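You operate a simulated robot arm through the tools that you are given. There is no shell and no other tool. Be economical: measure what you need, move in short steps, check, and stop when the job is done.

You run a simulated robot arm. Do the job below in one go: nothing can be reset, and whatever is moved stays where it is left.

JOB
Put the filter can that says "No. 1" from the table top on top of the warming hood and the filter can marked "No. 4" on top of the green candle.

Only the result counts: the job must be done as asked and must still hold three seconds after the hand-in. Knocking over, shifting, dropping, spilling or breaking anything else fails it.

ROBOT AND FRAMES
A 7-joint arm with a two-finger parallel gripper, fixed in place. Base frame: the origin is at the foot of the arm, x ahead of it, y to its left, z up; the work surface is at about z = 840. Units: mm, degrees, N and s.
With the tool pointing down near the work surface it reaches from about 240 to 680 mm from the base axis. Its first joint turns from -66.0 to 66.0 degrees. Payload 2.4 kg.
Tool frame: the origin (TCP) lies between the finger pads and is the grasp point; the fingertips stand 30 mm ahead of it; z points along the fingers, y is the line along which they close. Largest opening 94 mm; finger width 28, thickness 10; the body of the gripper, 50 by 96 mm, starts 55 mm behind the TCP.
Orientation is that of the tool frame in the base frame, as a unit quaternion [w, x, y, z]. With the fingers straight down and closing along the base's y, the tool's x points along the base's -x, its y along +y and its z along -z.

CONTROLS
- The arm moves only by the tool play_rows. Its argument "series" is a list of rows, each an object (a shift or turn left out is 0, a gripper value left out holds the last) with "delta_pos": the shift along the tool's x, y, z in mm, a list of three; "twist": the turn about the tool's z in degrees; "grip": the opening, from 0 (shut) to 1 (fully open). In form: [{"delta_pos": [x, y, z], "twist": twist, "grip": grip}, ...]. A call has 1 to 10 rows; each row is the pose to reach, as a shift and turn from the pose commanded when the call began, along the tool's axes at that moment. Rows are played at 5 a second. More than 50 mm and 8.6 degrees between two rows, or a gripper value outside its range, and nothing of the call is played. A pose out of reach is approached as far as the arm can. The call stops where the force on the tool passes 40 N (or 10 N more than at its start, if that is more) or the arm is blocked; 0.2 s more then pass. Each finger travels about 153 mm/s and halts on what it meets, pressing with about 30 N; the grip force reading is that of the motor and also rises with nothing between the fingers. The clock runs only during rows and for 0.2 s after the last one: add rows that repeat a pose to give the fingers time. It gives the time, the measured TCP pose, the force on the tool (base axes), the opening and the grip force at its end, in the units of the frame above (readings bear some noise), and new pictures: "views" is both (left out), scene, wrist or none.
- Cameras (640 x 400 px; columns grow to the right, rows downward): "scene" is fixed at [46.9, 487, 1440.1]; the picture's right is [-0.62, -0.79, 0.00], its down [-0.48, 0.38, -0.79] and it looks along [0.62, -0.49, -0.62] (base axes); focal length 270 px, centre (320, 200). "wrist" rides on the gripper at [76, 14, -102] in the tool frame; the picture's right is [-0.18, 0.98, 0.00], its down [-0.75, -0.14, -0.64] and it looks along [-0.63, -0.12, 0.77] (tool axes); focal length 243 px, centre (320, 200). There is no depth. A picture from a camera that has moved, and an enlarged one, comes with that camera's place and axes in the base frame and with its lens.
- enlarge(camera, box): a new picture of the part [left, top, right, bottom] of that camera's present view, enlarged. It takes no simulated time.
- job_done(): hands the job in; it is judged then, once.

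Work in short steps. Places have to be worked out from the pictures, the camera data and where the tool is seen: move nearer, look again, correct. Check each grasp and each placing, and mend what went wrong. You have 90 turns and 170 pictures in all, those below and enlarged ones among them. Open the gripper and draw the arm clear of the work before you hand the job in, unless the task says otherwise; then end with one line.

The tools are called as name(argument=value, ...) on one line, values as JSON. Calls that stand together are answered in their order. play_rows: Moves the arm, as the interface text tells. Its arguments: {"type":"object","properties":{"series":{"type":"array","items":{"type":"object","properties":{"delta_pos":{"type":"array","items":{"type":"number"}},"twist":{"type":"number"},"grip":{"type":"number"}}}},"views":{"type":"string","enum":["both","scene","wrist","none"]}},"required":["series"]} The other tools are called the same way: enlarge (camera, box) takes an enlarged picture of a part of a camera's view; job_done () hands the job in.

At the start:

```text
time: 0.0
position: [399.9, 48.2, 1259.3]
ee_rot: [0.0, -0.001, 1.0, 0.0]
force: [0.2, 0.0, -0.1]
opening: 93.9
finger_force: 0.1
```

scene: 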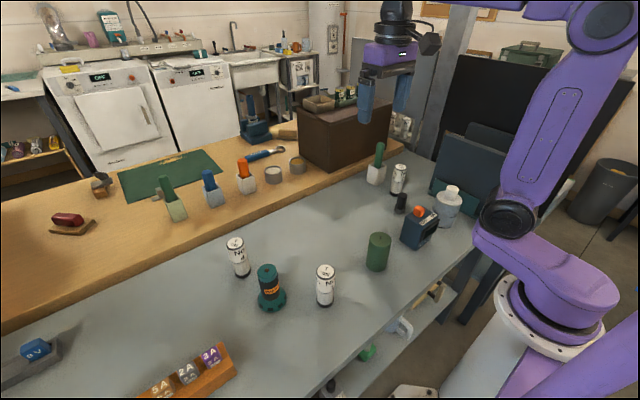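
wrist: 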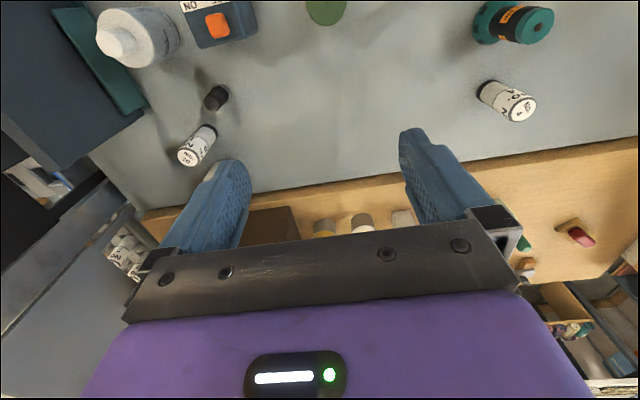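

The scene shows three white cans with "No." labels plus a green cylinder (candle). I'll enlarge to read them and find the warming hood.

enlarge(camera="scene", box=[210, 220, 350, 320])

enlarge(camera="scene", box=[350, 130, 490, 290])

enlarge(camera="scene", box=[0, 300, 260, 400])

enlarge(camera="scene", box=[230, 60, 430, 190])

```text
4.00 times, centred on (280, 270) of scene
camera zoom: at [46.9, 487.0, 1440.1], right [-0.62, -0.79, 0.0], down [-0.48, 0.38, -0.79], along [0.62, -0.49, -0.62], focal length 1082 px, centre (480, -80)
```

zoom: 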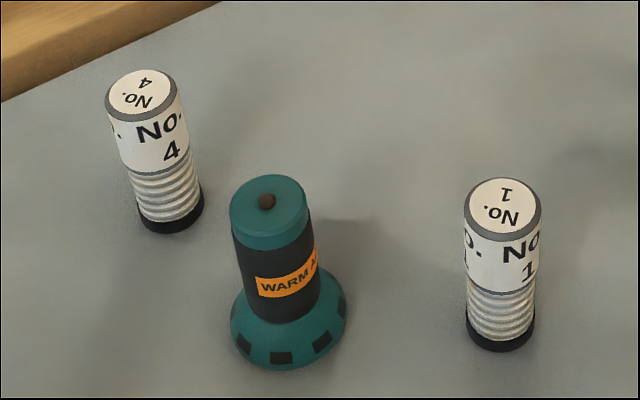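

```text
2.50 times, centred on (420, 210) of scene
camera zoom: at [46.9, 487.0, 1440.1], right [-0.62, -0.79, 0.0], down [-0.48, 0.38, -0.79], along [0.62, -0.49, -0.62], focal length 676 px, centre (70, 175)
```

zoom: 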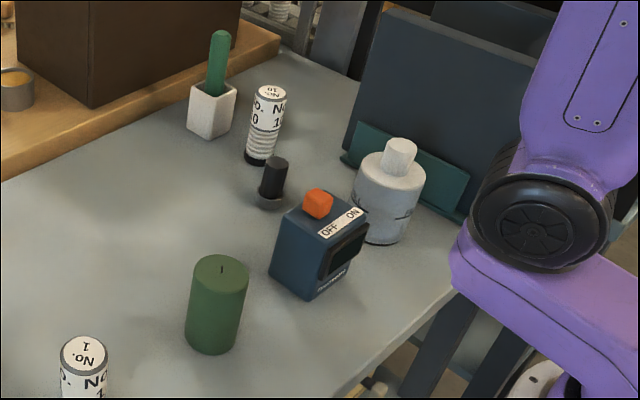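

```text
2.46 times, centred on (130, 350) of scene
camera zoom: at [46.9, 487.0, 1440.1], right [-0.62, -0.79, 0.0], down [-0.48, 0.38, -0.79], along [0.62, -0.49, -0.62], focal length 666 px, centre (788, -169)
```

zoom: 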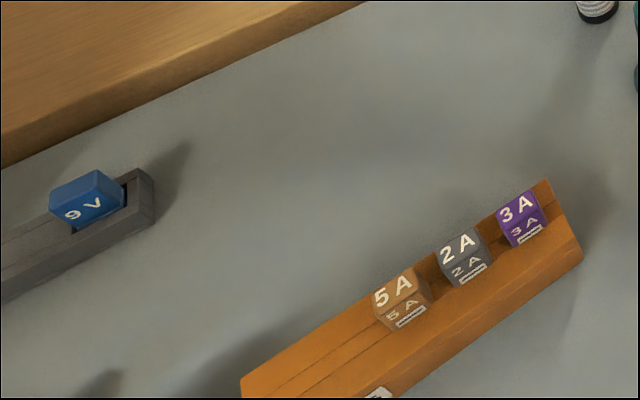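

```text
3.08 times, centred on (330, 125) of scene
camera zoom: at [46.9, 487.0, 1440.1], right [-0.62, -0.79, 0.0], down [-0.48, 0.38, -0.79], along [0.62, -0.49, -0.62], focal length 832 px, centre (289, 431)
```

zoom: 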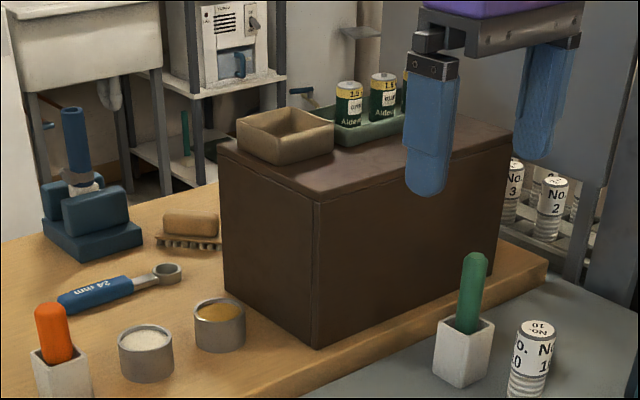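

No. 1 I judge at about (323, 250), No. 4 at about (520, 360), the teal "WARM A.." hood at about (402, 350) and the candle at about (326, 68). I move toward a point above No. 1 at z≈1140 to refine.

play_rows(series=[{"delta_pos": [14, 33, 20]}, {"delta_pos": [28, 66, 40]}, {"delta_pos": [42, 99, 60]}, {"delta_pos": [56, 132, 80]}, {"delta_pos": [70, 165, 100]}, {"delta_pos": [80, 195, 120]}, {"delta_pos": [80, 195, 120]}])

```text
time: 1.6
position: [319.2, 245.9, 1140.8]
ee_rot: [0.0, 0.0, 1.0, 0.0]
force: [-0.1, 0.2, 0.7]
opening: 93.8
finger_force: 0.0
camera wrist: at [244.2, 260.5, 1242.2], right [0.18, 0.98, 0.0], down [0.75, -0.14, 0.64], along [0.63, -0.12, -0.77], focal length 243 px, centre (320, 200)
```

scene: 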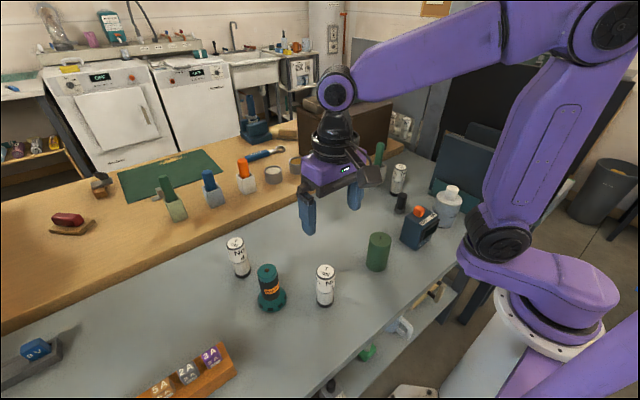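
wrist: 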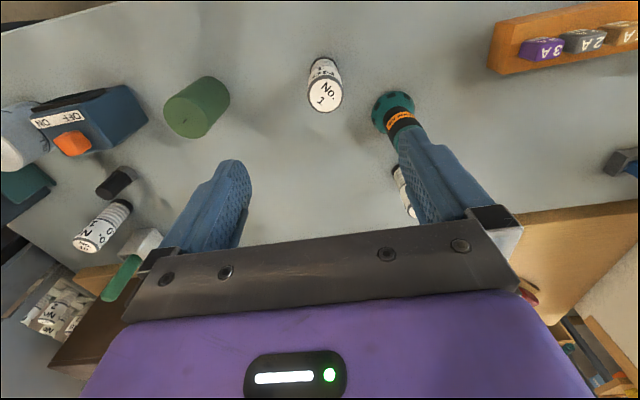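

The can No. 1 triangulates to about (329, 250), top ≈ 950. I lower to z≈1010 above it and recheck.

play_rows(series=[{"delta_pos": [-5, 2, 45]}, {"delta_pos": [-10, 4, 90]}, {"delta_pos": [-10, 4, 130]}, {"delta_pos": [-10, 4, 130]}])

enlarge(camera="scene", box=[240, 190, 400, 320])

```text
time: 2.6
position: [329.8, 247.4, 1012.0]
ee_rot: [0.0, 0.0, 1.0, 0.001]
force: [0.5, 0.4, -0.5]
opening: 94.2
finger_force: 0.0
camera wrist: at [254.8, 262.9, 1113.7], right [0.18, 0.98, 0.0], down [0.75, -0.14, 0.64], along [0.63, -0.12, -0.77], focal length 243 px, centre (320, 200)
```

scene: 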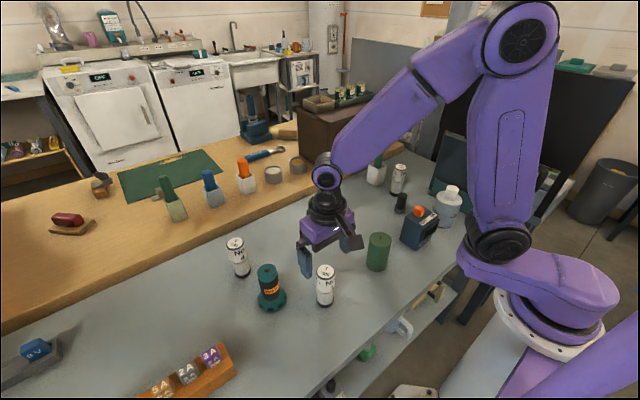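
wrist: 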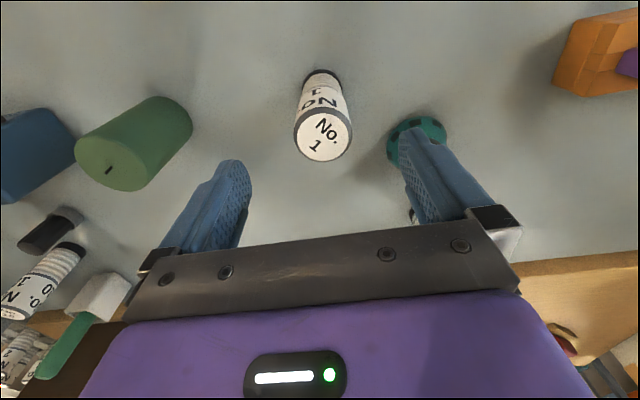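

```text
3.08 times, centred on (320, 255) of scene
camera zoom: at [46.9, 487.0, 1440.1], right [-0.62, -0.79, 0.0], down [-0.48, 0.38, -0.79], along [0.62, -0.49, -0.62], focal length 832 px, centre (320, 31)
```

zoom: 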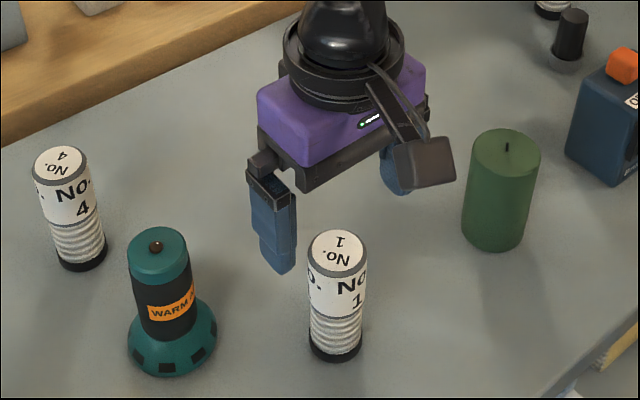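

The can No. 1 lies at about (331, 249), top ≈ 946. I go down to z≈905 around it, then close.

play_rows(series=[{"delta_pos": [-1, 1, 40]}, {"delta_pos": [-1, 1, 75]}, {"delta_pos": [-1, 1, 107]}, {"delta_pos": [-1, 1, 107]}])

```text
time: 3.6
position: [331.1, 246.3, 904.1]
ee_rot: [-0.001, 0.0, 1.0, 0.0]
force: [0.1, 0.9, 0.4]
opening: 94.0
finger_force: 0.0
camera wrist: at [255.3, 263.1, 1005.9], right [0.18, 0.98, 0.0], down [0.75, -0.14, 0.64], along [0.63, -0.12, -0.77], focal length 243 px, centre (320, 200)
```

scene: 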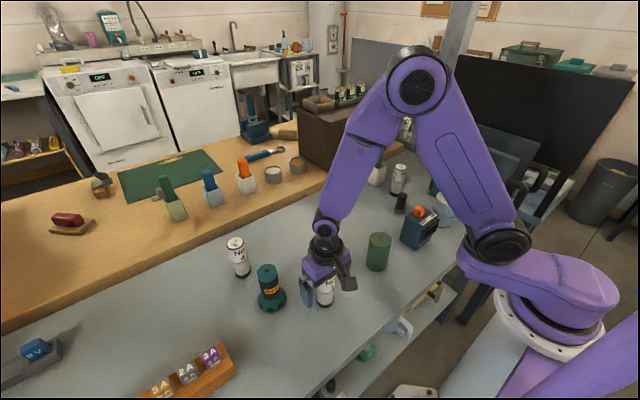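
wrist: 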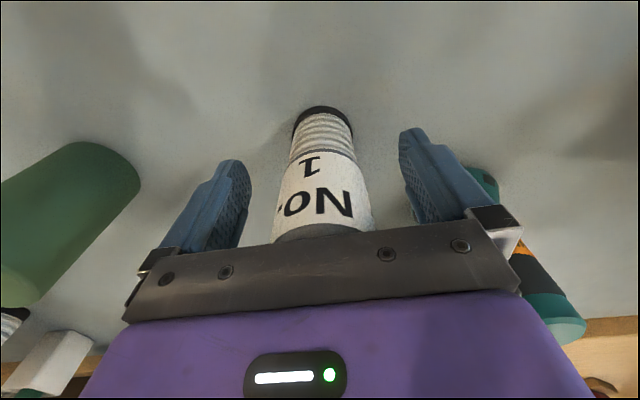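

The can is between the fingers, slightly towards +y. I shift 4 mm and close.

play_rows(series=[{"delta_pos": [-2, 5, 0]}, {"delta_pos": [-2, 5, 0], "grip": 0.3}, {"delta_pos": [-2, 5, 0], "grip": 0.3}, {"delta_pos": [-2, 5, 0], "grip": 0.3}])

```text
time: 4.6
position: [333.4, 253.7, 903.1]
ee_rot: [0.0, 0.0, 1.0, 0.001]
force: [0.1, 0.2, 0.4]
opening: 41.0
finger_force: 29.9
camera wrist: at [257.6, 267.9, 1005.8], right [0.18, 0.98, 0.0], down [0.75, -0.14, 0.64], along [0.63, -0.12, -0.77], focal length 243 px, centre (320, 200)
```

scene: 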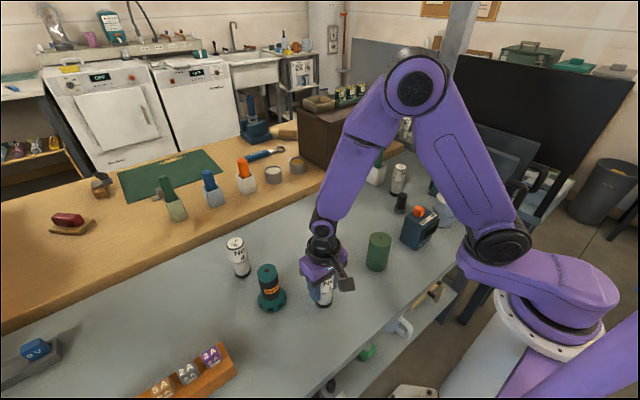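
wrist: 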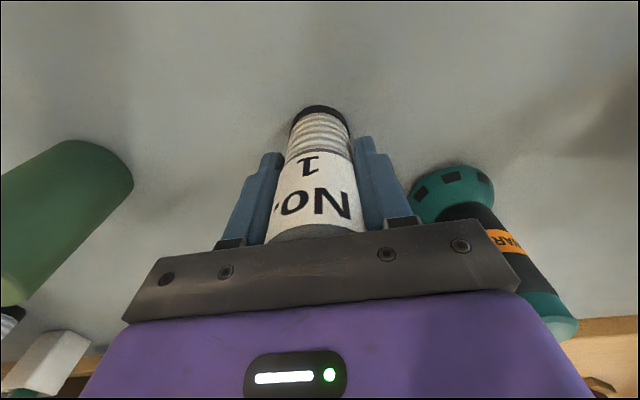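

Gripped at 41 mm opening. I lift 170 mm straight up.

play_rows(series=[{"delta_pos": [0, 0, -20]}, {"delta_pos": [0, 0, -60]}, {"delta_pos": [0, 0, -100]}, {"delta_pos": [0, 0, -140]}, {"delta_pos": [0, 0, -170]}, {"delta_pos": [0, 0, -170]}])

enlarge(camera="scene", box=[210, 220, 350, 320])

```text
time: 6.0
position: [334.5, 251.7, 1075.3]
ee_rot: [0.0, -0.001, 1.0, 0.0]
force: [-0.4, -0.1, -2.0]
opening: 40.7
finger_force: 29.4
camera wrist: at [257.9, 267.4, 1177.5], right [0.18, 0.98, 0.0], down [0.75, -0.14, 0.64], along [0.63, -0.12, -0.77], focal length 243 px, centre (320, 200)
```

scene: 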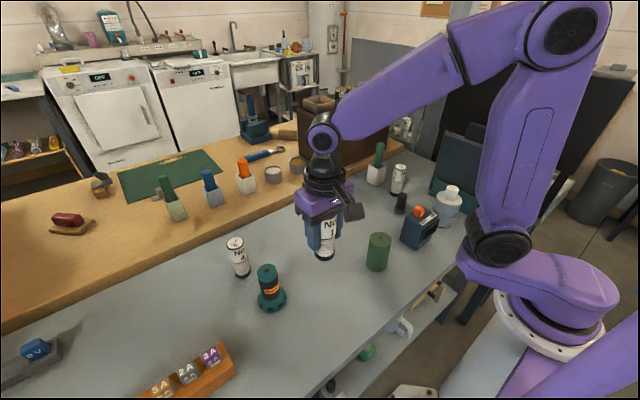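
wrist: 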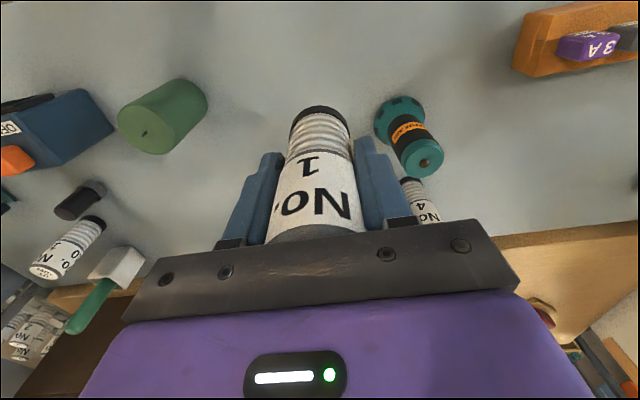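

```text
4.00 times, centred on (280, 270) of scene
camera zoom: at [46.9, 487.0, 1440.1], right [-0.62, -0.79, 0.0], down [-0.48, 0.38, -0.79], along [0.62, -0.49, -0.62], focal length 1082 px, centre (480, -80)
```

zoom: 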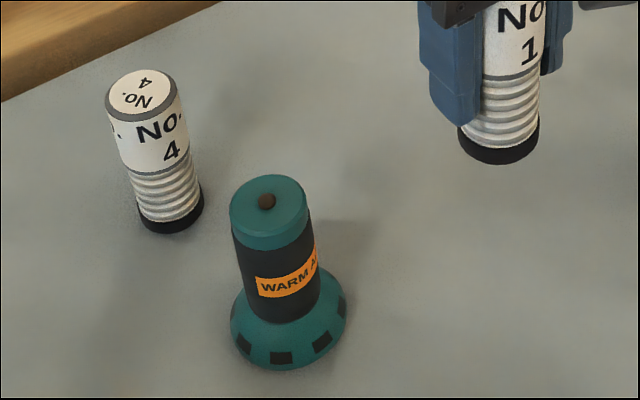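

Triangulating the hood's top gives about (407, 349, 955). I look closer at its top and the candle's.

enlarge(camera="wrist", box=[360, 80, 460, 200])

enlarge(camera="scene", box=[245, 255, 295, 290])

enlarge(camera="scene", box=[350, 220, 410, 280])

```text
3.33 times, centred on (410, 140) of wrist
camera zoom: at [257.9, 267.4, 1177.5], right [0.18, 0.98, 0.0], down [0.75, -0.14, 0.64], along [0.63, -0.12, -0.77], focal length 809 px, centre (20, 400)
```

zoom: 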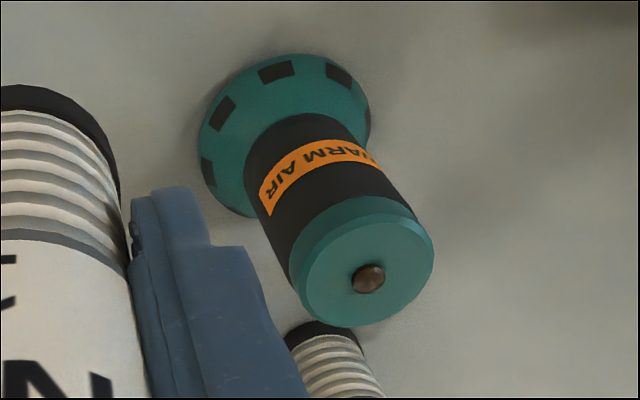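

```text
11.43 times, centred on (270, 272) of scene
camera zoom: at [46.9, 487.0, 1440.1], right [-0.62, -0.79, 0.0], down [-0.48, 0.38, -0.79], along [0.62, -0.49, -0.62], focal length 3090 px, centre (891, -629)
```

zoom: 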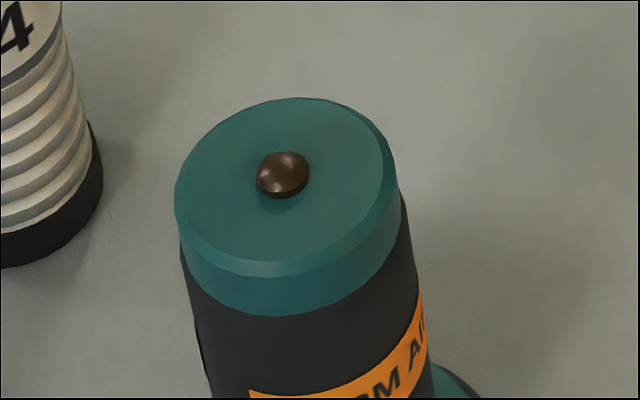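

```text
6.67 times, centred on (380, 250) of scene
camera zoom: at [46.9, 487.0, 1440.1], right [-0.62, -0.79, 0.0], down [-0.48, 0.38, -0.79], along [0.62, -0.49, -0.62], focal length 1802 px, centre (-80, -133)
```

zoom: 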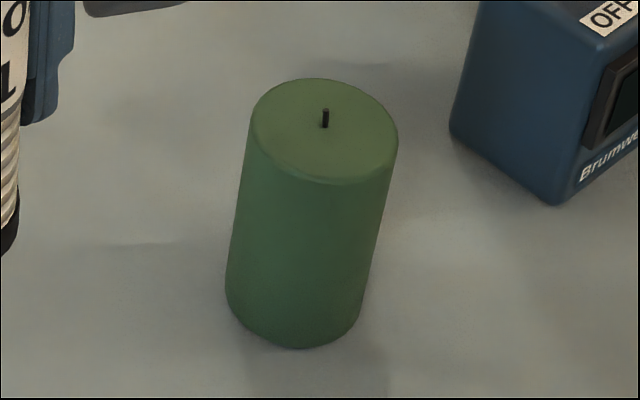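

The hood's top face is about (410, 350, z≈952) with a small brown button, and the held can's axis is about 2 mm behind the TCP. I carry it over at the present height.

play_rows(series=[{"delta_pos": [-20, 25, 0]}, {"delta_pos": [-40, 50, 0]}, {"delta_pos": [-60, 75, 0]}, {"delta_pos": [-78, 99, 0]}, {"delta_pos": [-78, 99, 25]}, {"delta_pos": [-78, 99, 35]}, {"delta_pos": [-78, 99, 35]}])

enlarge(camera="scene", box=[220, 220, 320, 310])

enlarge(camera="wrist", box=[260, 40, 400, 240])

```text
time: 7.6
position: [411.4, 353.7, 1038.5]
ee_rot: [0.0, 0.0, 1.0, 0.0]
force: [1.1, 0.4, -1.3]
opening: 40.9
finger_force: 30.3
camera wrist: at [335.2, 368.1, 1142.0], right [0.18, 0.98, 0.0], down [0.75, -0.14, 0.64], along [0.63, -0.12, -0.77], focal length 243 px, centre (320, 200)
```

scene: 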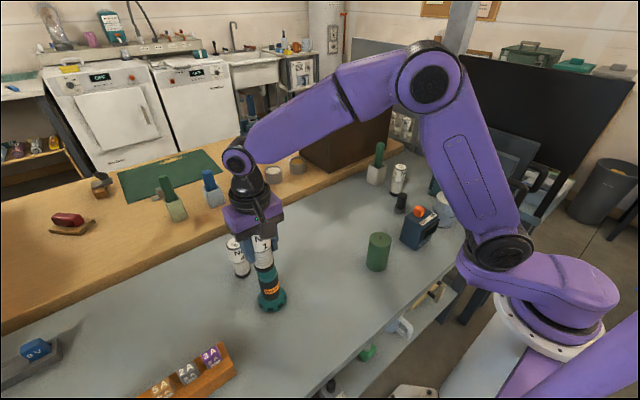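
wrist: 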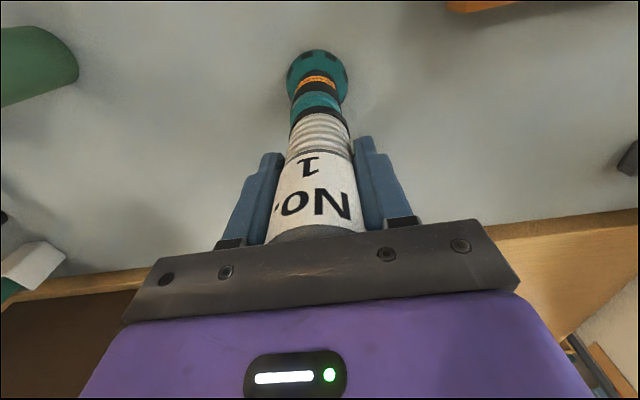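

```text
4.44 times, centred on (270, 265) of scene
camera zoom: at [47.0, 487.0, 1440.1], right [-0.62, -0.79, 0.0], down [-0.48, 0.38, -0.79], along [0.62, -0.49, -0.62], focal length 1202 px, centre (542, -89)
```

zoom: 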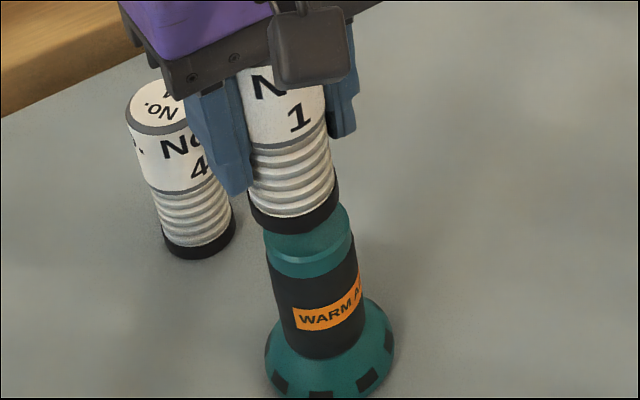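

```text
2.00 times, centred on (330, 140) of wrist
camera zoom: at [335.2, 368.1, 1142.0], right [0.18, 0.98, 0.0], down [0.75, -0.14, 0.64], along [0.63, -0.12, -0.77], focal length 485 px, centre (300, 320)
```

zoom: 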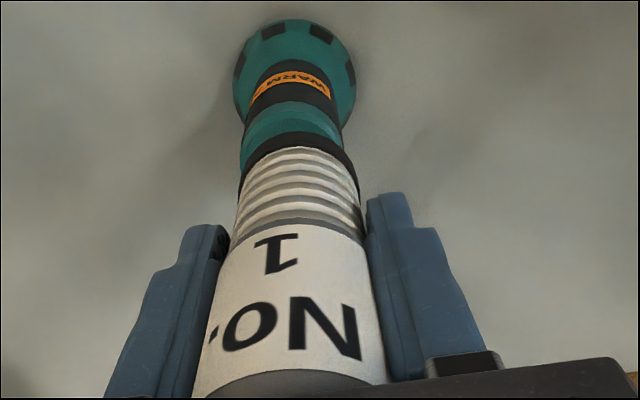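

Alignment looks within ~2–3 mm; the can should go about 2 mm toward -y. I correct and lower 15 mm.

play_rows(series=[{"delta_pos": [1, -2.5, 0]}, {"delta_pos": [1, -2.5, 8]}, {"delta_pos": [1, -2.5, 15]}, {"delta_pos": [1, -2.5, 15]}], views="none")

enlarge(camera="scene", box=[240, 230, 300, 290])

enlarge(camera="wrist", box=[270, 40, 370, 140])

```text
time: 8.6
position: [409.3, 349.7, 1022.6]
ee_rot: [0.0, 0.0, 1.0, 0.0]
force: [0.4, 1.5, -1.1]
opening: 40.9
finger_force: 30.2
```

```text
6.67 times, centred on (270, 260) of scene
camera zoom: at [47.0, 487.0, 1440.1], right [-0.62, -0.79, 0.0], down [-0.48, 0.38, -0.79], along [0.62, -0.49, -0.62], focal length 1802 px, centre (653, -200)
```

zoom: 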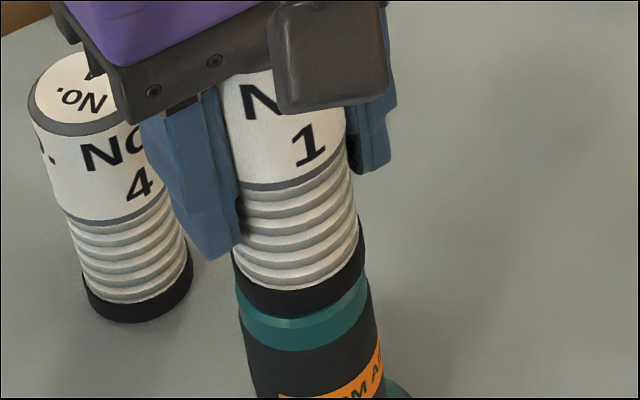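

```text
4.00 times, centred on (320, 90) of wrist
camera zoom: at [334.0, 364.6, 1125.4], right [0.18, 0.98, 0.0], down [0.75, -0.14, 0.64], along [0.63, -0.12, -0.77], focal length 970 px, centre (320, 640)
```

zoom: 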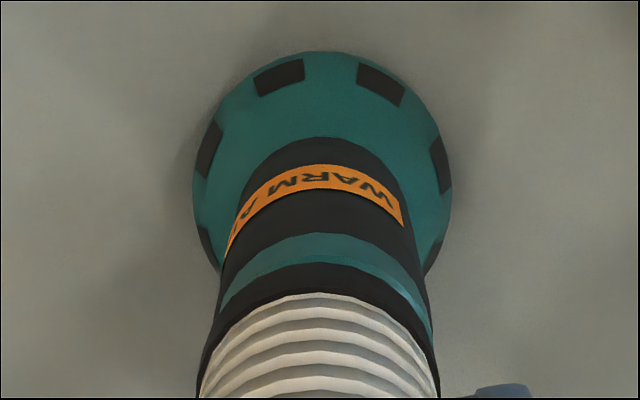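

Aligned within ~1 mm sideways. I lower in fine steps to find contact.

play_rows(series=[{"delta_pos": [0, 0.5, 1.5]}, {"delta_pos": [0, 0.5, 3]}, {"delta_pos": [0, 0.5, 3]}], views="none")

enlarge(camera="scene", box=[255, 255, 295, 285])

```text
time: 9.4
position: [410.5, 349.9, 1020.5]
ee_rot: [0.001, 0.0, 1.0, 0.001]
force: [0.9, 0.6, -1.0]
opening: 41.0
finger_force: 29.7
```

```text
13.33 times, centred on (275, 270) of scene
camera zoom: at [47.0, 487.0, 1440.1], right [-0.62, -0.79, 0.0], down [-0.48, 0.38, -0.79], along [0.62, -0.49, -0.62], focal length 3605 px, centre (920, -733)
```

zoom: 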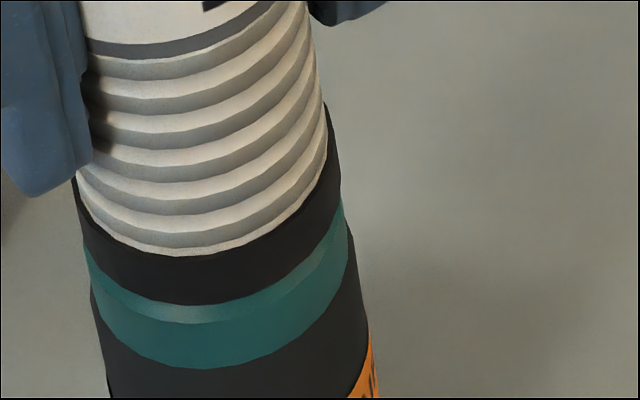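

No contact yet (force steady, gap visible). I lower 2 mm more.

play_rows(series=[{"delta_pos": [0, 0, 1]}, {"delta_pos": [0, 0, 2]}, {"delta_pos": [0, 0, 2]}], views="none")

play_rows(series=[{"delta_pos": [0, 0, 1]}, {"delta_pos": [0, 0, 1.5]}, {"delta_pos": [0, 0, 1.5]}], views="none")

enlarge(camera="scene", box=[255, 255, 295, 285])

```text
time: 10.2
position: [411.0, 350.2, 1018.3]
ee_rot: [0.001, 0.0, 1.0, 0.0]
force: [-2.0, -2.6, 13.4]
opening: 41.3
finger_force: 29.9
```

```text
time: 11.0
position: [409.6, 351.3, 1017.0]
ee_rot: [0.002, 0.0, 1.0, 0.001]
force: [0.7, -1.1, 12.0]
opening: 40.7
finger_force: 30.1
```

```text
13.33 times, centred on (275, 270) of scene
camera zoom: at [46.8, 486.8, 1440.2], right [-0.62, -0.79, 0.0], down [-0.48, 0.38, -0.79], along [0.62, -0.49, -0.62], focal length 3605 px, centre (920, -733)
```

zoom: 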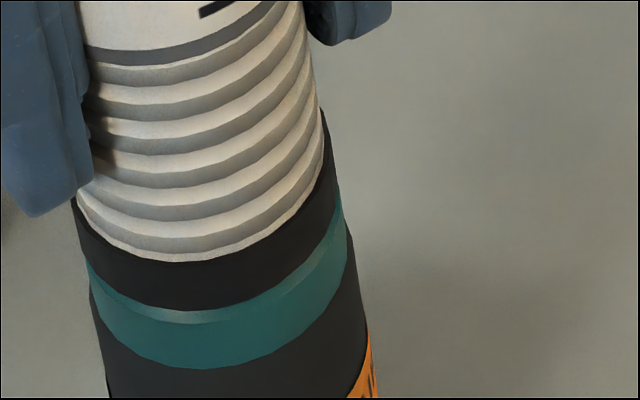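

Contact at about TCP z 1019 (bottom ≈956). I check from the wrist side whether the can sits flush on the face.

enlarge(camera="wrist", box=[290, 80, 360, 140])

enlarge(camera="scene", box=[230, 220, 310, 320])

```text
6.67 times, centred on (325, 110) of wrist
camera zoom: at [334.0, 365.5, 1119.0], right [0.18, 0.98, 0.0], down [0.75, -0.14, 0.64], along [0.63, -0.12, -0.77], focal length 1618 px, centre (287, 800)
```

zoom: 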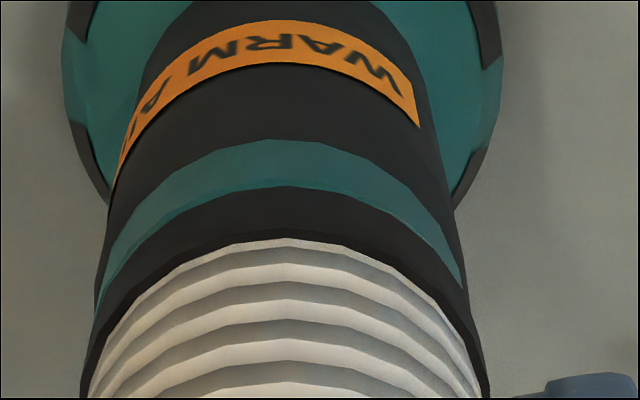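

```text
4.00 times, centred on (270, 270) of scene
camera zoom: at [46.8, 486.8, 1440.2], right [-0.62, -0.79, 0.0], down [-0.48, 0.38, -0.79], along [0.62, -0.49, -0.62], focal length 1082 px, centre (520, -80)
```

zoom: 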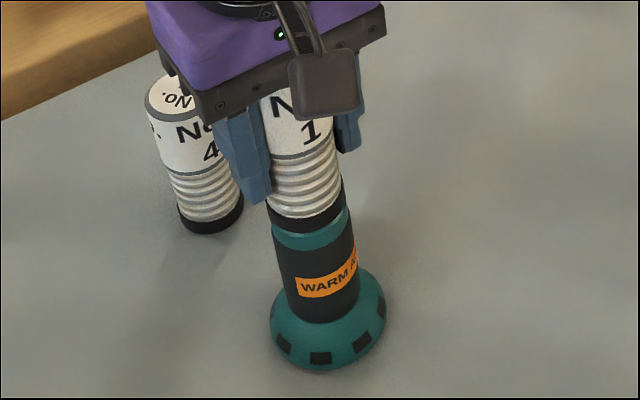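

Both views show the can flush and concentric with the hood. I release gently and watch.

play_rows(series=[{"delta_pos": [0, 0, -0.5], "grip": 0.5}, {"delta_pos": [0, 0, -0.5], "grip": 0.6}, {"delta_pos": [0, 0, -0.5], "grip": 0.6}])

enlarge(camera="scene", box=[230, 220, 310, 320])

```text
time: 11.8
position: [409.8, 349.7, 1017.1]
ee_rot: [-0.001, 0.0, 1.0, -0.001]
force: [-0.9, 0.7, 0.6]
opening: 56.3
finger_force: 0.0
camera wrist: at [334.1, 365.3, 1119.5], right [0.18, 0.98, 0.0], down [0.75, -0.14, 0.64], along [0.63, -0.12, -0.77], focal length 243 px, centre (320, 200)
```

scene: 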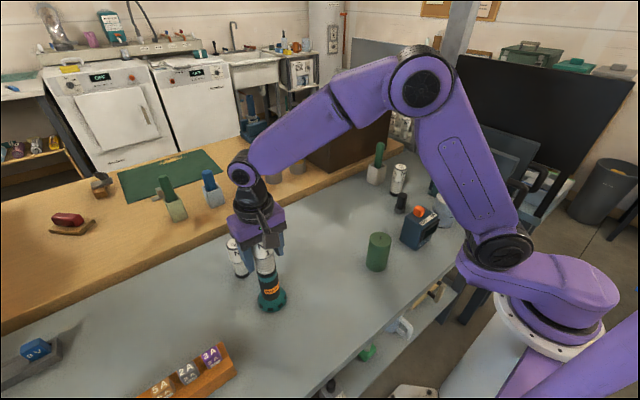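
wrist: 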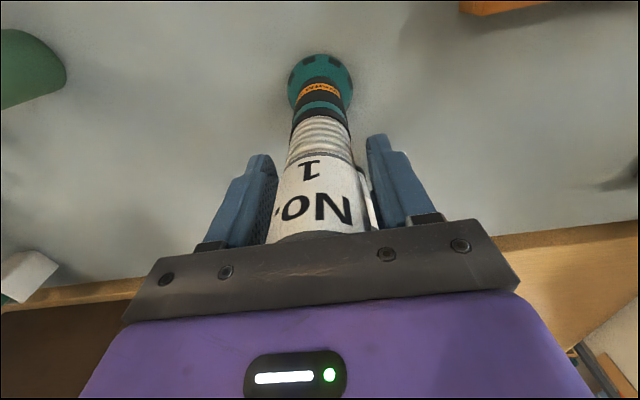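

```text
4.00 times, centred on (270, 270) of scene
camera zoom: at [46.9, 487.0, 1440.1], right [-0.62, -0.79, 0.0], down [-0.48, 0.38, -0.79], along [0.62, -0.49, -0.62], focal length 1082 px, centre (520, -80)
```

zoom: 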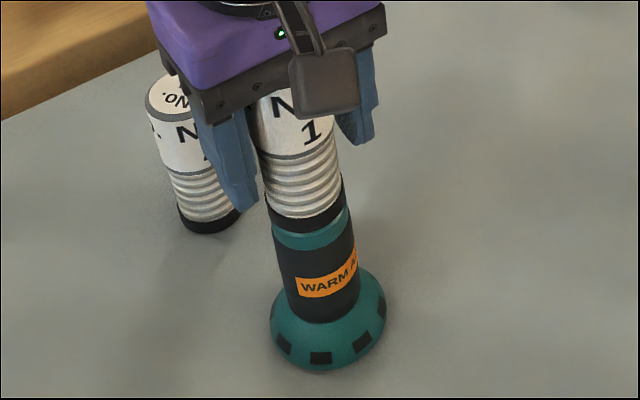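

The can stands by itself on the hood. I open a bit more and go straight up.

play_rows(series=[{"delta_pos": [0, 0, -0.5], "grip": 0.8}, {"delta_pos": [0, 0, -0.5], "grip": 0.8}, {"delta_pos": [0, 0, -30]}, {"delta_pos": [0, 0, -70]}, {"delta_pos": [0, 0, -110]}, {"delta_pos": [0, 0, -130]}, {"delta_pos": [0, 0, -130]}])

enlarge(camera="scene", box=[210, 220, 310, 320])

```text
time: 13.4
position: [410.5, 351.4, 1147.4]
ee_rot: [0.0, 0.0, 1.0, 0.0]
force: [1.1, -0.8, -0.1]
opening: 75.2
finger_force: 0.0
camera wrist: at [333.6, 366.4, 1249.9], right [0.18, 0.98, 0.0], down [0.75, -0.14, 0.64], along [0.63, -0.12, -0.77], focal length 243 px, centre (320, 200)
```

scene: 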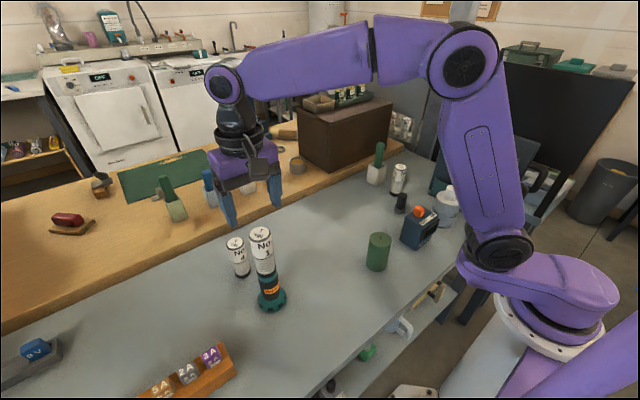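
wrist: 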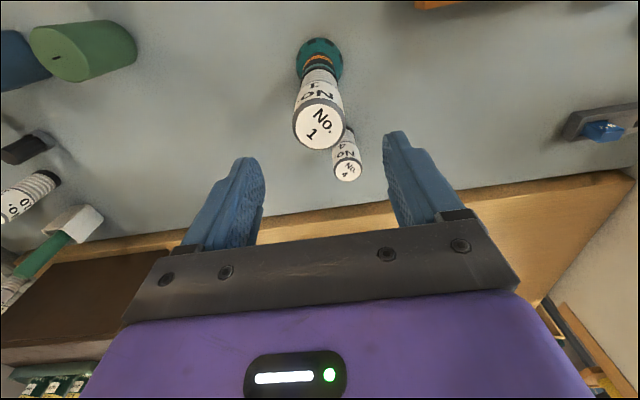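

```text
4.00 times, centred on (260, 270) of scene
camera zoom: at [46.9, 487.0, 1440.1], right [-0.62, -0.79, 0.0], down [-0.48, 0.38, -0.79], along [0.62, -0.49, -0.62], focal length 1082 px, centre (560, -80)
```

zoom: 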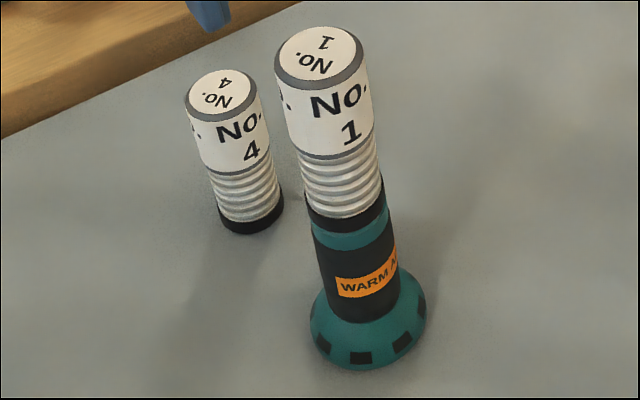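

No. 1 stands upright on the hood. No. 4 is at about (534, 367); I move above it while turning the tool +64° so the wrist camera stays clear of the stack.

play_rows(series=[{"delta_pos": [-20, 2, 0], "twist": 8, "grip": 1}, {"delta_pos": [-40, 4, 0], "twist": 16}, {"delta_pos": [-60, 7, 0], "twist": 24}, {"delta_pos": [-80, 10, 0], "twist": 32}, {"delta_pos": [-100, 13, 0], "twist": 40}, {"delta_pos": [-115, 15, 0], "twist": 48}, {"delta_pos": [-124, 16, 0], "twist": 56}, {"delta_pos": [-124, 16, 20], "twist": 64}, {"delta_pos": [-124, 16, 40], "twist": 64}, {"delta_pos": [-124, 16, 40], "twist": 64}])

enlarge(camera="scene", box=[170, 160, 310, 320])

```text
time: 15.6
position: [533.4, 366.3, 1105.9]
ee_rot: [0.0, 0.531, 0.847, 0.0]
force: [0.5, 0.5, -0.1]
opening: 94.1
finger_force: 0.1
camera wrist: at [513.5, 441.7, 1208.6], right [0.96, 0.27, 0.0], down [0.2, -0.74, 0.64], along [0.17, -0.62, -0.77], focal length 243 px, centre (320, 200)
```

scene: 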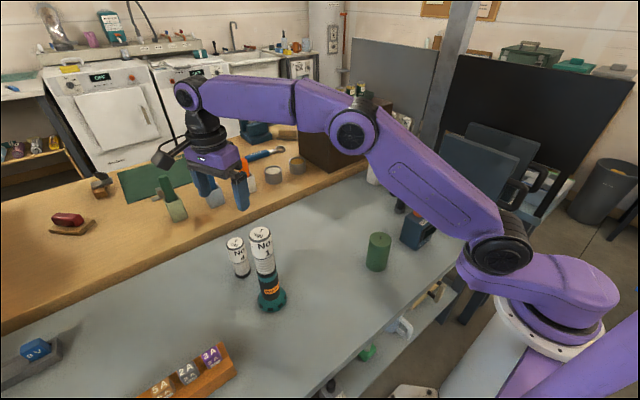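
wrist: 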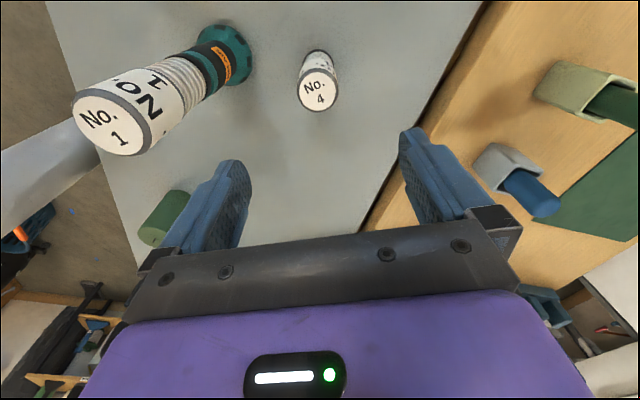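

```text
2.50 times, centred on (240, 240) of scene
camera zoom: at [46.9, 487.0, 1440.1], right [-0.62, -0.79, 0.0], down [-0.48, 0.38, -0.79], along [0.62, -0.49, -0.62], focal length 676 px, centre (520, 100)
```

zoom: 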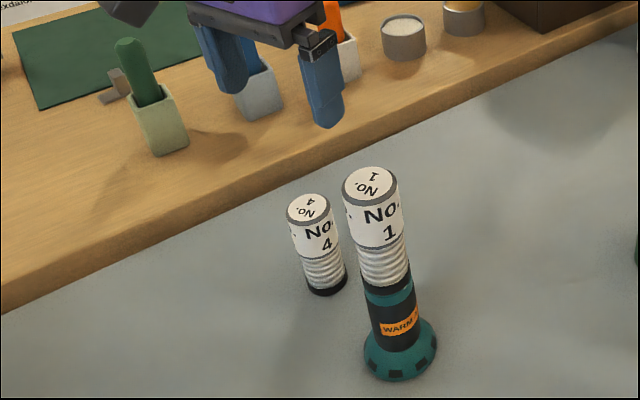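

No. 4 triangulates to (533, 368), nearly under the tool. I lower to z≈985 and recheck.

play_rows(series=[{"delta_pos": [1, 1, 40]}, {"delta_pos": [1, 1, 80]}, {"delta_pos": [1, 1, 115]}, {"delta_pos": [1, 1, 115]}])

enlarge(camera="scene", box=[170, 180, 310, 320])

```text
time: 16.6
position: [535.0, 366.3, 991.8]
ee_rot: [-0.001, 0.53, 0.848, -0.001]
force: [0.1, 0.1, 0.2]
opening: 93.7
finger_force: 0.0
camera wrist: at [513.8, 442.4, 1094.3], right [0.96, 0.27, 0.0], down [0.2, -0.74, 0.64], along [0.17, -0.62, -0.77], focal length 243 px, centre (320, 200)
```

scene: 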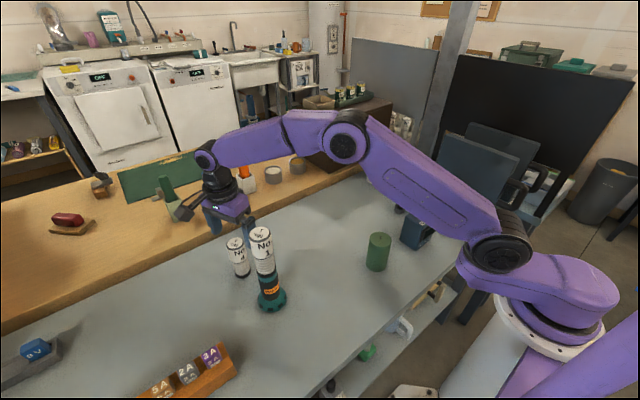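
wrist: 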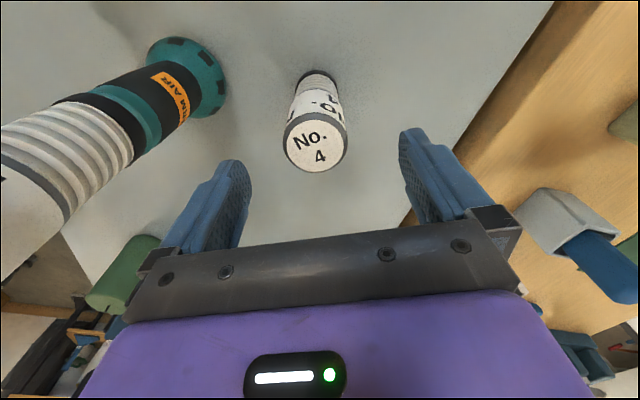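

```text
2.86 times, centred on (240, 250) of scene
camera zoom: at [46.9, 487.0, 1440.1], right [-0.62, -0.79, 0.0], down [-0.48, 0.38, -0.79], along [0.62, -0.49, -0.62], focal length 772 px, centre (549, 57)
```

zoom: 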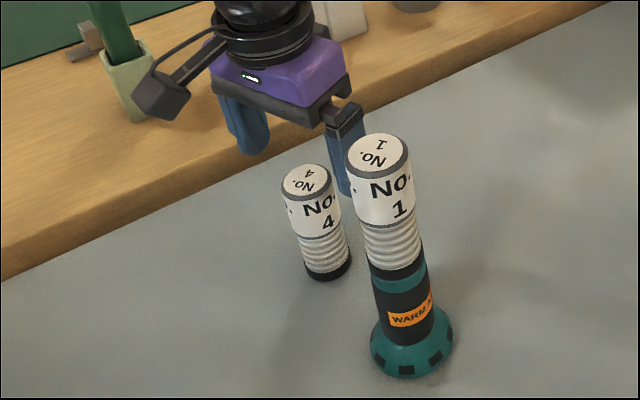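

Small correction of about (-3, +2) mm, then I lower to z≈904 around the can.

play_rows(series=[{"delta_pos": [2.5, -1, 5]}, {"delta_pos": [2.5, -1, 45]}, {"delta_pos": [2.5, -1, 88]}, {"delta_pos": [2.5, -1, 88]}])

enlarge(camera="scene", box=[170, 180, 310, 320])

```text
time: 17.6
position: [533.7, 369.5, 903.5]
ee_rot: [-0.001, 0.53, 0.848, 0.0]
force: [0.0, -0.7, 0.5]
opening: 94.3
finger_force: 0.1
camera wrist: at [513.2, 445.2, 1005.3], right [0.96, 0.27, 0.0], down [0.2, -0.74, 0.64], along [0.17, -0.62, -0.77], focal length 243 px, centre (320, 200)
```

scene: 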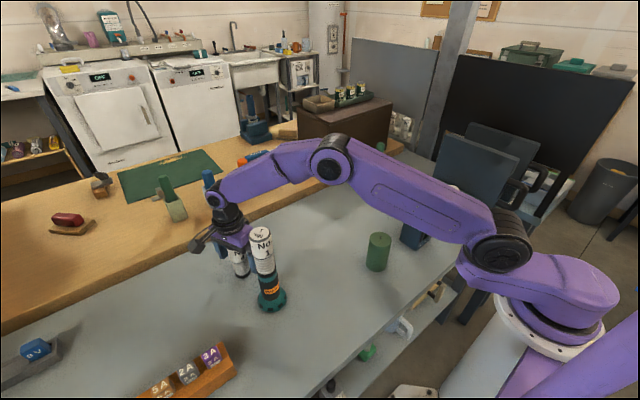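
wrist: 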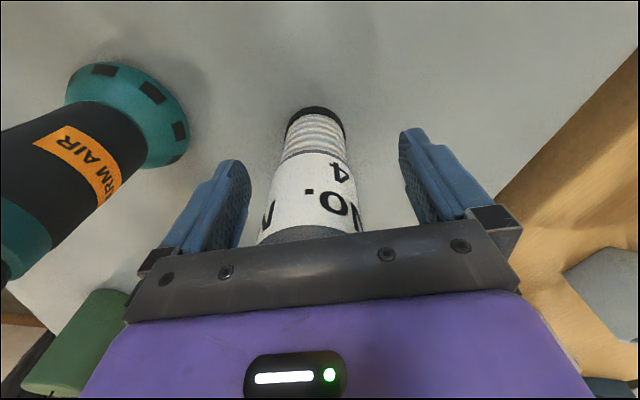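

```text
2.86 times, centred on (240, 250) of scene
camera zoom: at [46.9, 487.0, 1440.1], right [-0.62, -0.79, 0.0], down [-0.48, 0.38, -0.79], along [0.62, -0.49, -0.62], focal length 772 px, centre (549, 57)
```

zoom: 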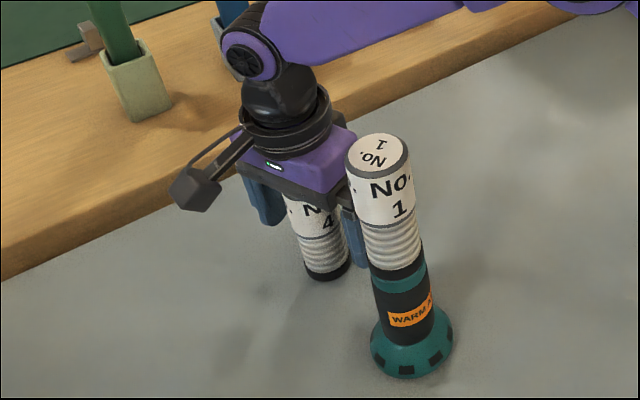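

The can is between the fingers just like No. 1 was. I close.

play_rows(series=[{"delta_pos": [0, -2, 0]}, {"delta_pos": [0, -2, 0], "grip": 0.3}, {"delta_pos": [0, -2, 0], "grip": 0.3}, {"delta_pos": [0, -2, 0], "grip": 0.3}], views="wrist")

```text
time: 18.6
position: [529.6, 368.7, 902.7]
ee_rot: [0.001, 0.53, 0.848, -0.001]
force: [0.1, 0.2, 1.3]
opening: 41.3
finger_force: 29.9
camera wrist: at [510.3, 444.4, 1005.8], right [0.96, 0.27, 0.0], down [0.2, -0.74, 0.64], along [0.17, -0.62, -0.77], focal length 243 px, centre (320, 200)
```

wrist: 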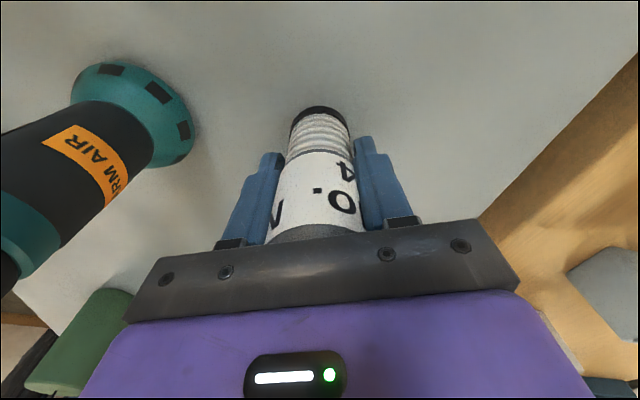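

Gripped. I lift straight up 235 mm, above the stack's top.

play_rows(series=[{"delta_pos": [0, -1, -20]}, {"delta_pos": [0, -1, -60]}, {"delta_pos": [0, -1, -105]}, {"delta_pos": [0, -1, -150]}, {"delta_pos": [0, -1, -195]}, {"delta_pos": [0, -1, -235]}, {"delta_pos": [0, -1, -235]}], views="scene")

```text
time: 20.2
position: [526.6, 367.9, 1137.0]
ee_rot: [0.0, 0.529, 0.848, 0.0]
force: [-0.1, -1.2, -1.7]
opening: 41.0
finger_force: 29.9
```

scene: 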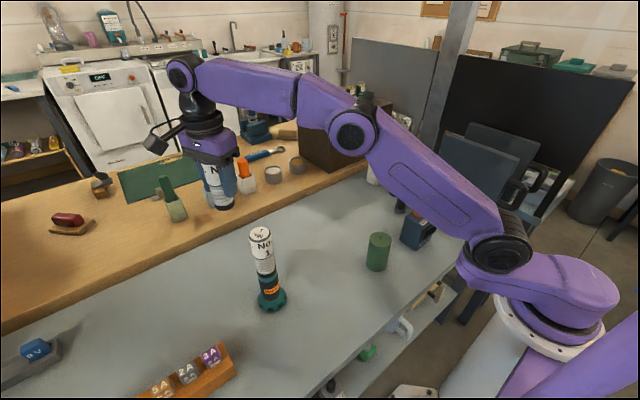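

Lifted cleanly. I carry it at this height toward a spot above the candle, about (330, 71).

play_rows(series=[{"delta_pos": [-20, -34, 0]}, {"delta_pos": [-42.5, -73, 0]}, {"delta_pos": [-65, -112, 0]}, {"delta_pos": [-87.5, -151, 0]}, {"delta_pos": [-110, -190, 0]}, {"delta_pos": [-132.5, -229, 0]}, {"delta_pos": [-155, -266, 0]}, {"delta_pos": [-172, -295, 0]}, {"delta_pos": [-180, -307, 0]}, {"delta_pos": [-180, -307, 0]}])

enlarge(camera="scene", box=[330, 190, 430, 280])

enlarge(camera="wrist", box=[260, 40, 400, 160])

```text
time: 22.4
position: [333.3, 73.5, 1140.6]
ee_rot: [0.0, 0.529, 0.849, 0.001]
force: [0.1, -0.3, 0.0]
opening: 41.1
finger_force: 30.4
camera wrist: at [313.5, 148.5, 1242.2], right [0.96, 0.27, 0.0], down [0.2, -0.74, 0.64], along [0.17, -0.62, -0.77], focal length 243 px, centre (320, 200)
```

scene: 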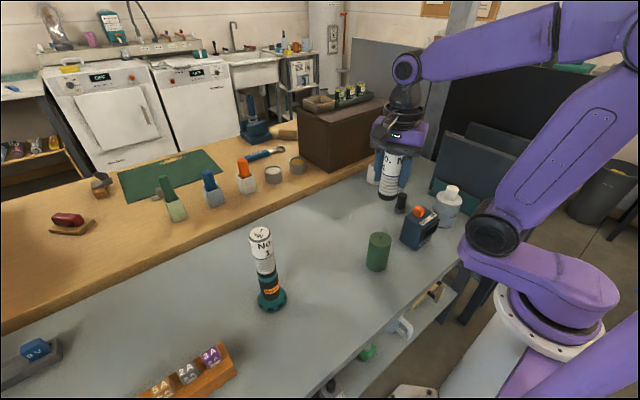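
wrist: 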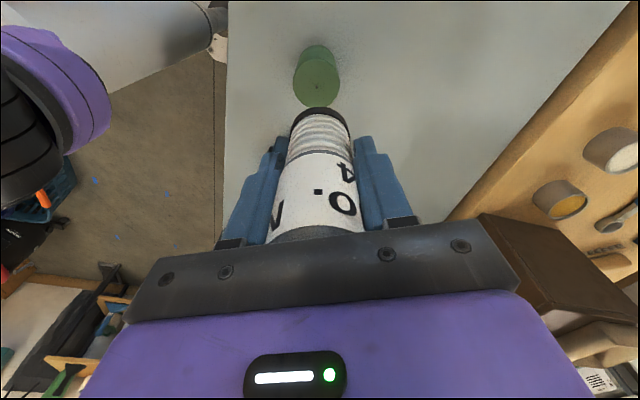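

```text
4.44 times, centred on (380, 235) of scene
camera zoom: at [47.0, 487.0, 1440.1], right [-0.62, -0.79, 0.0], down [-0.48, 0.38, -0.79], along [0.62, -0.49, -0.62], focal length 1202 px, centre (53, 44)
```

zoom: 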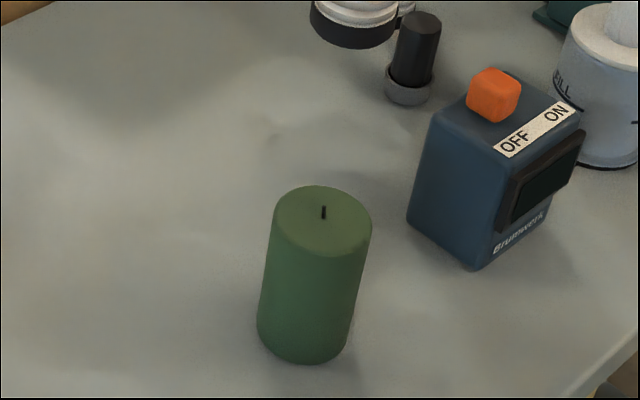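

```text
3.33 times, centred on (330, 100) of wrist
camera zoom: at [313.5, 148.5, 1242.2], right [0.96, 0.27, 0.0], down [0.2, -0.74, 0.64], along [0.17, -0.62, -0.77], focal length 809 px, centre (287, 533)
```

zoom: 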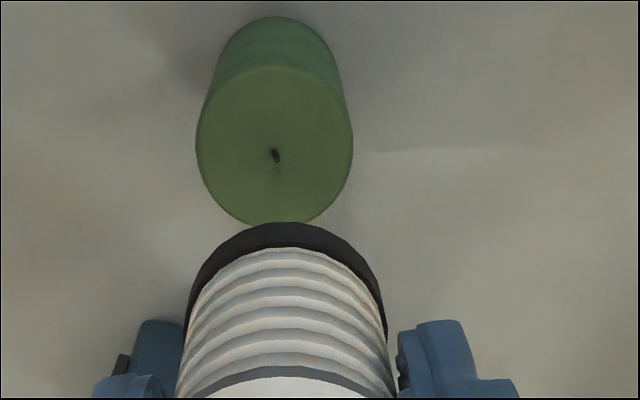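

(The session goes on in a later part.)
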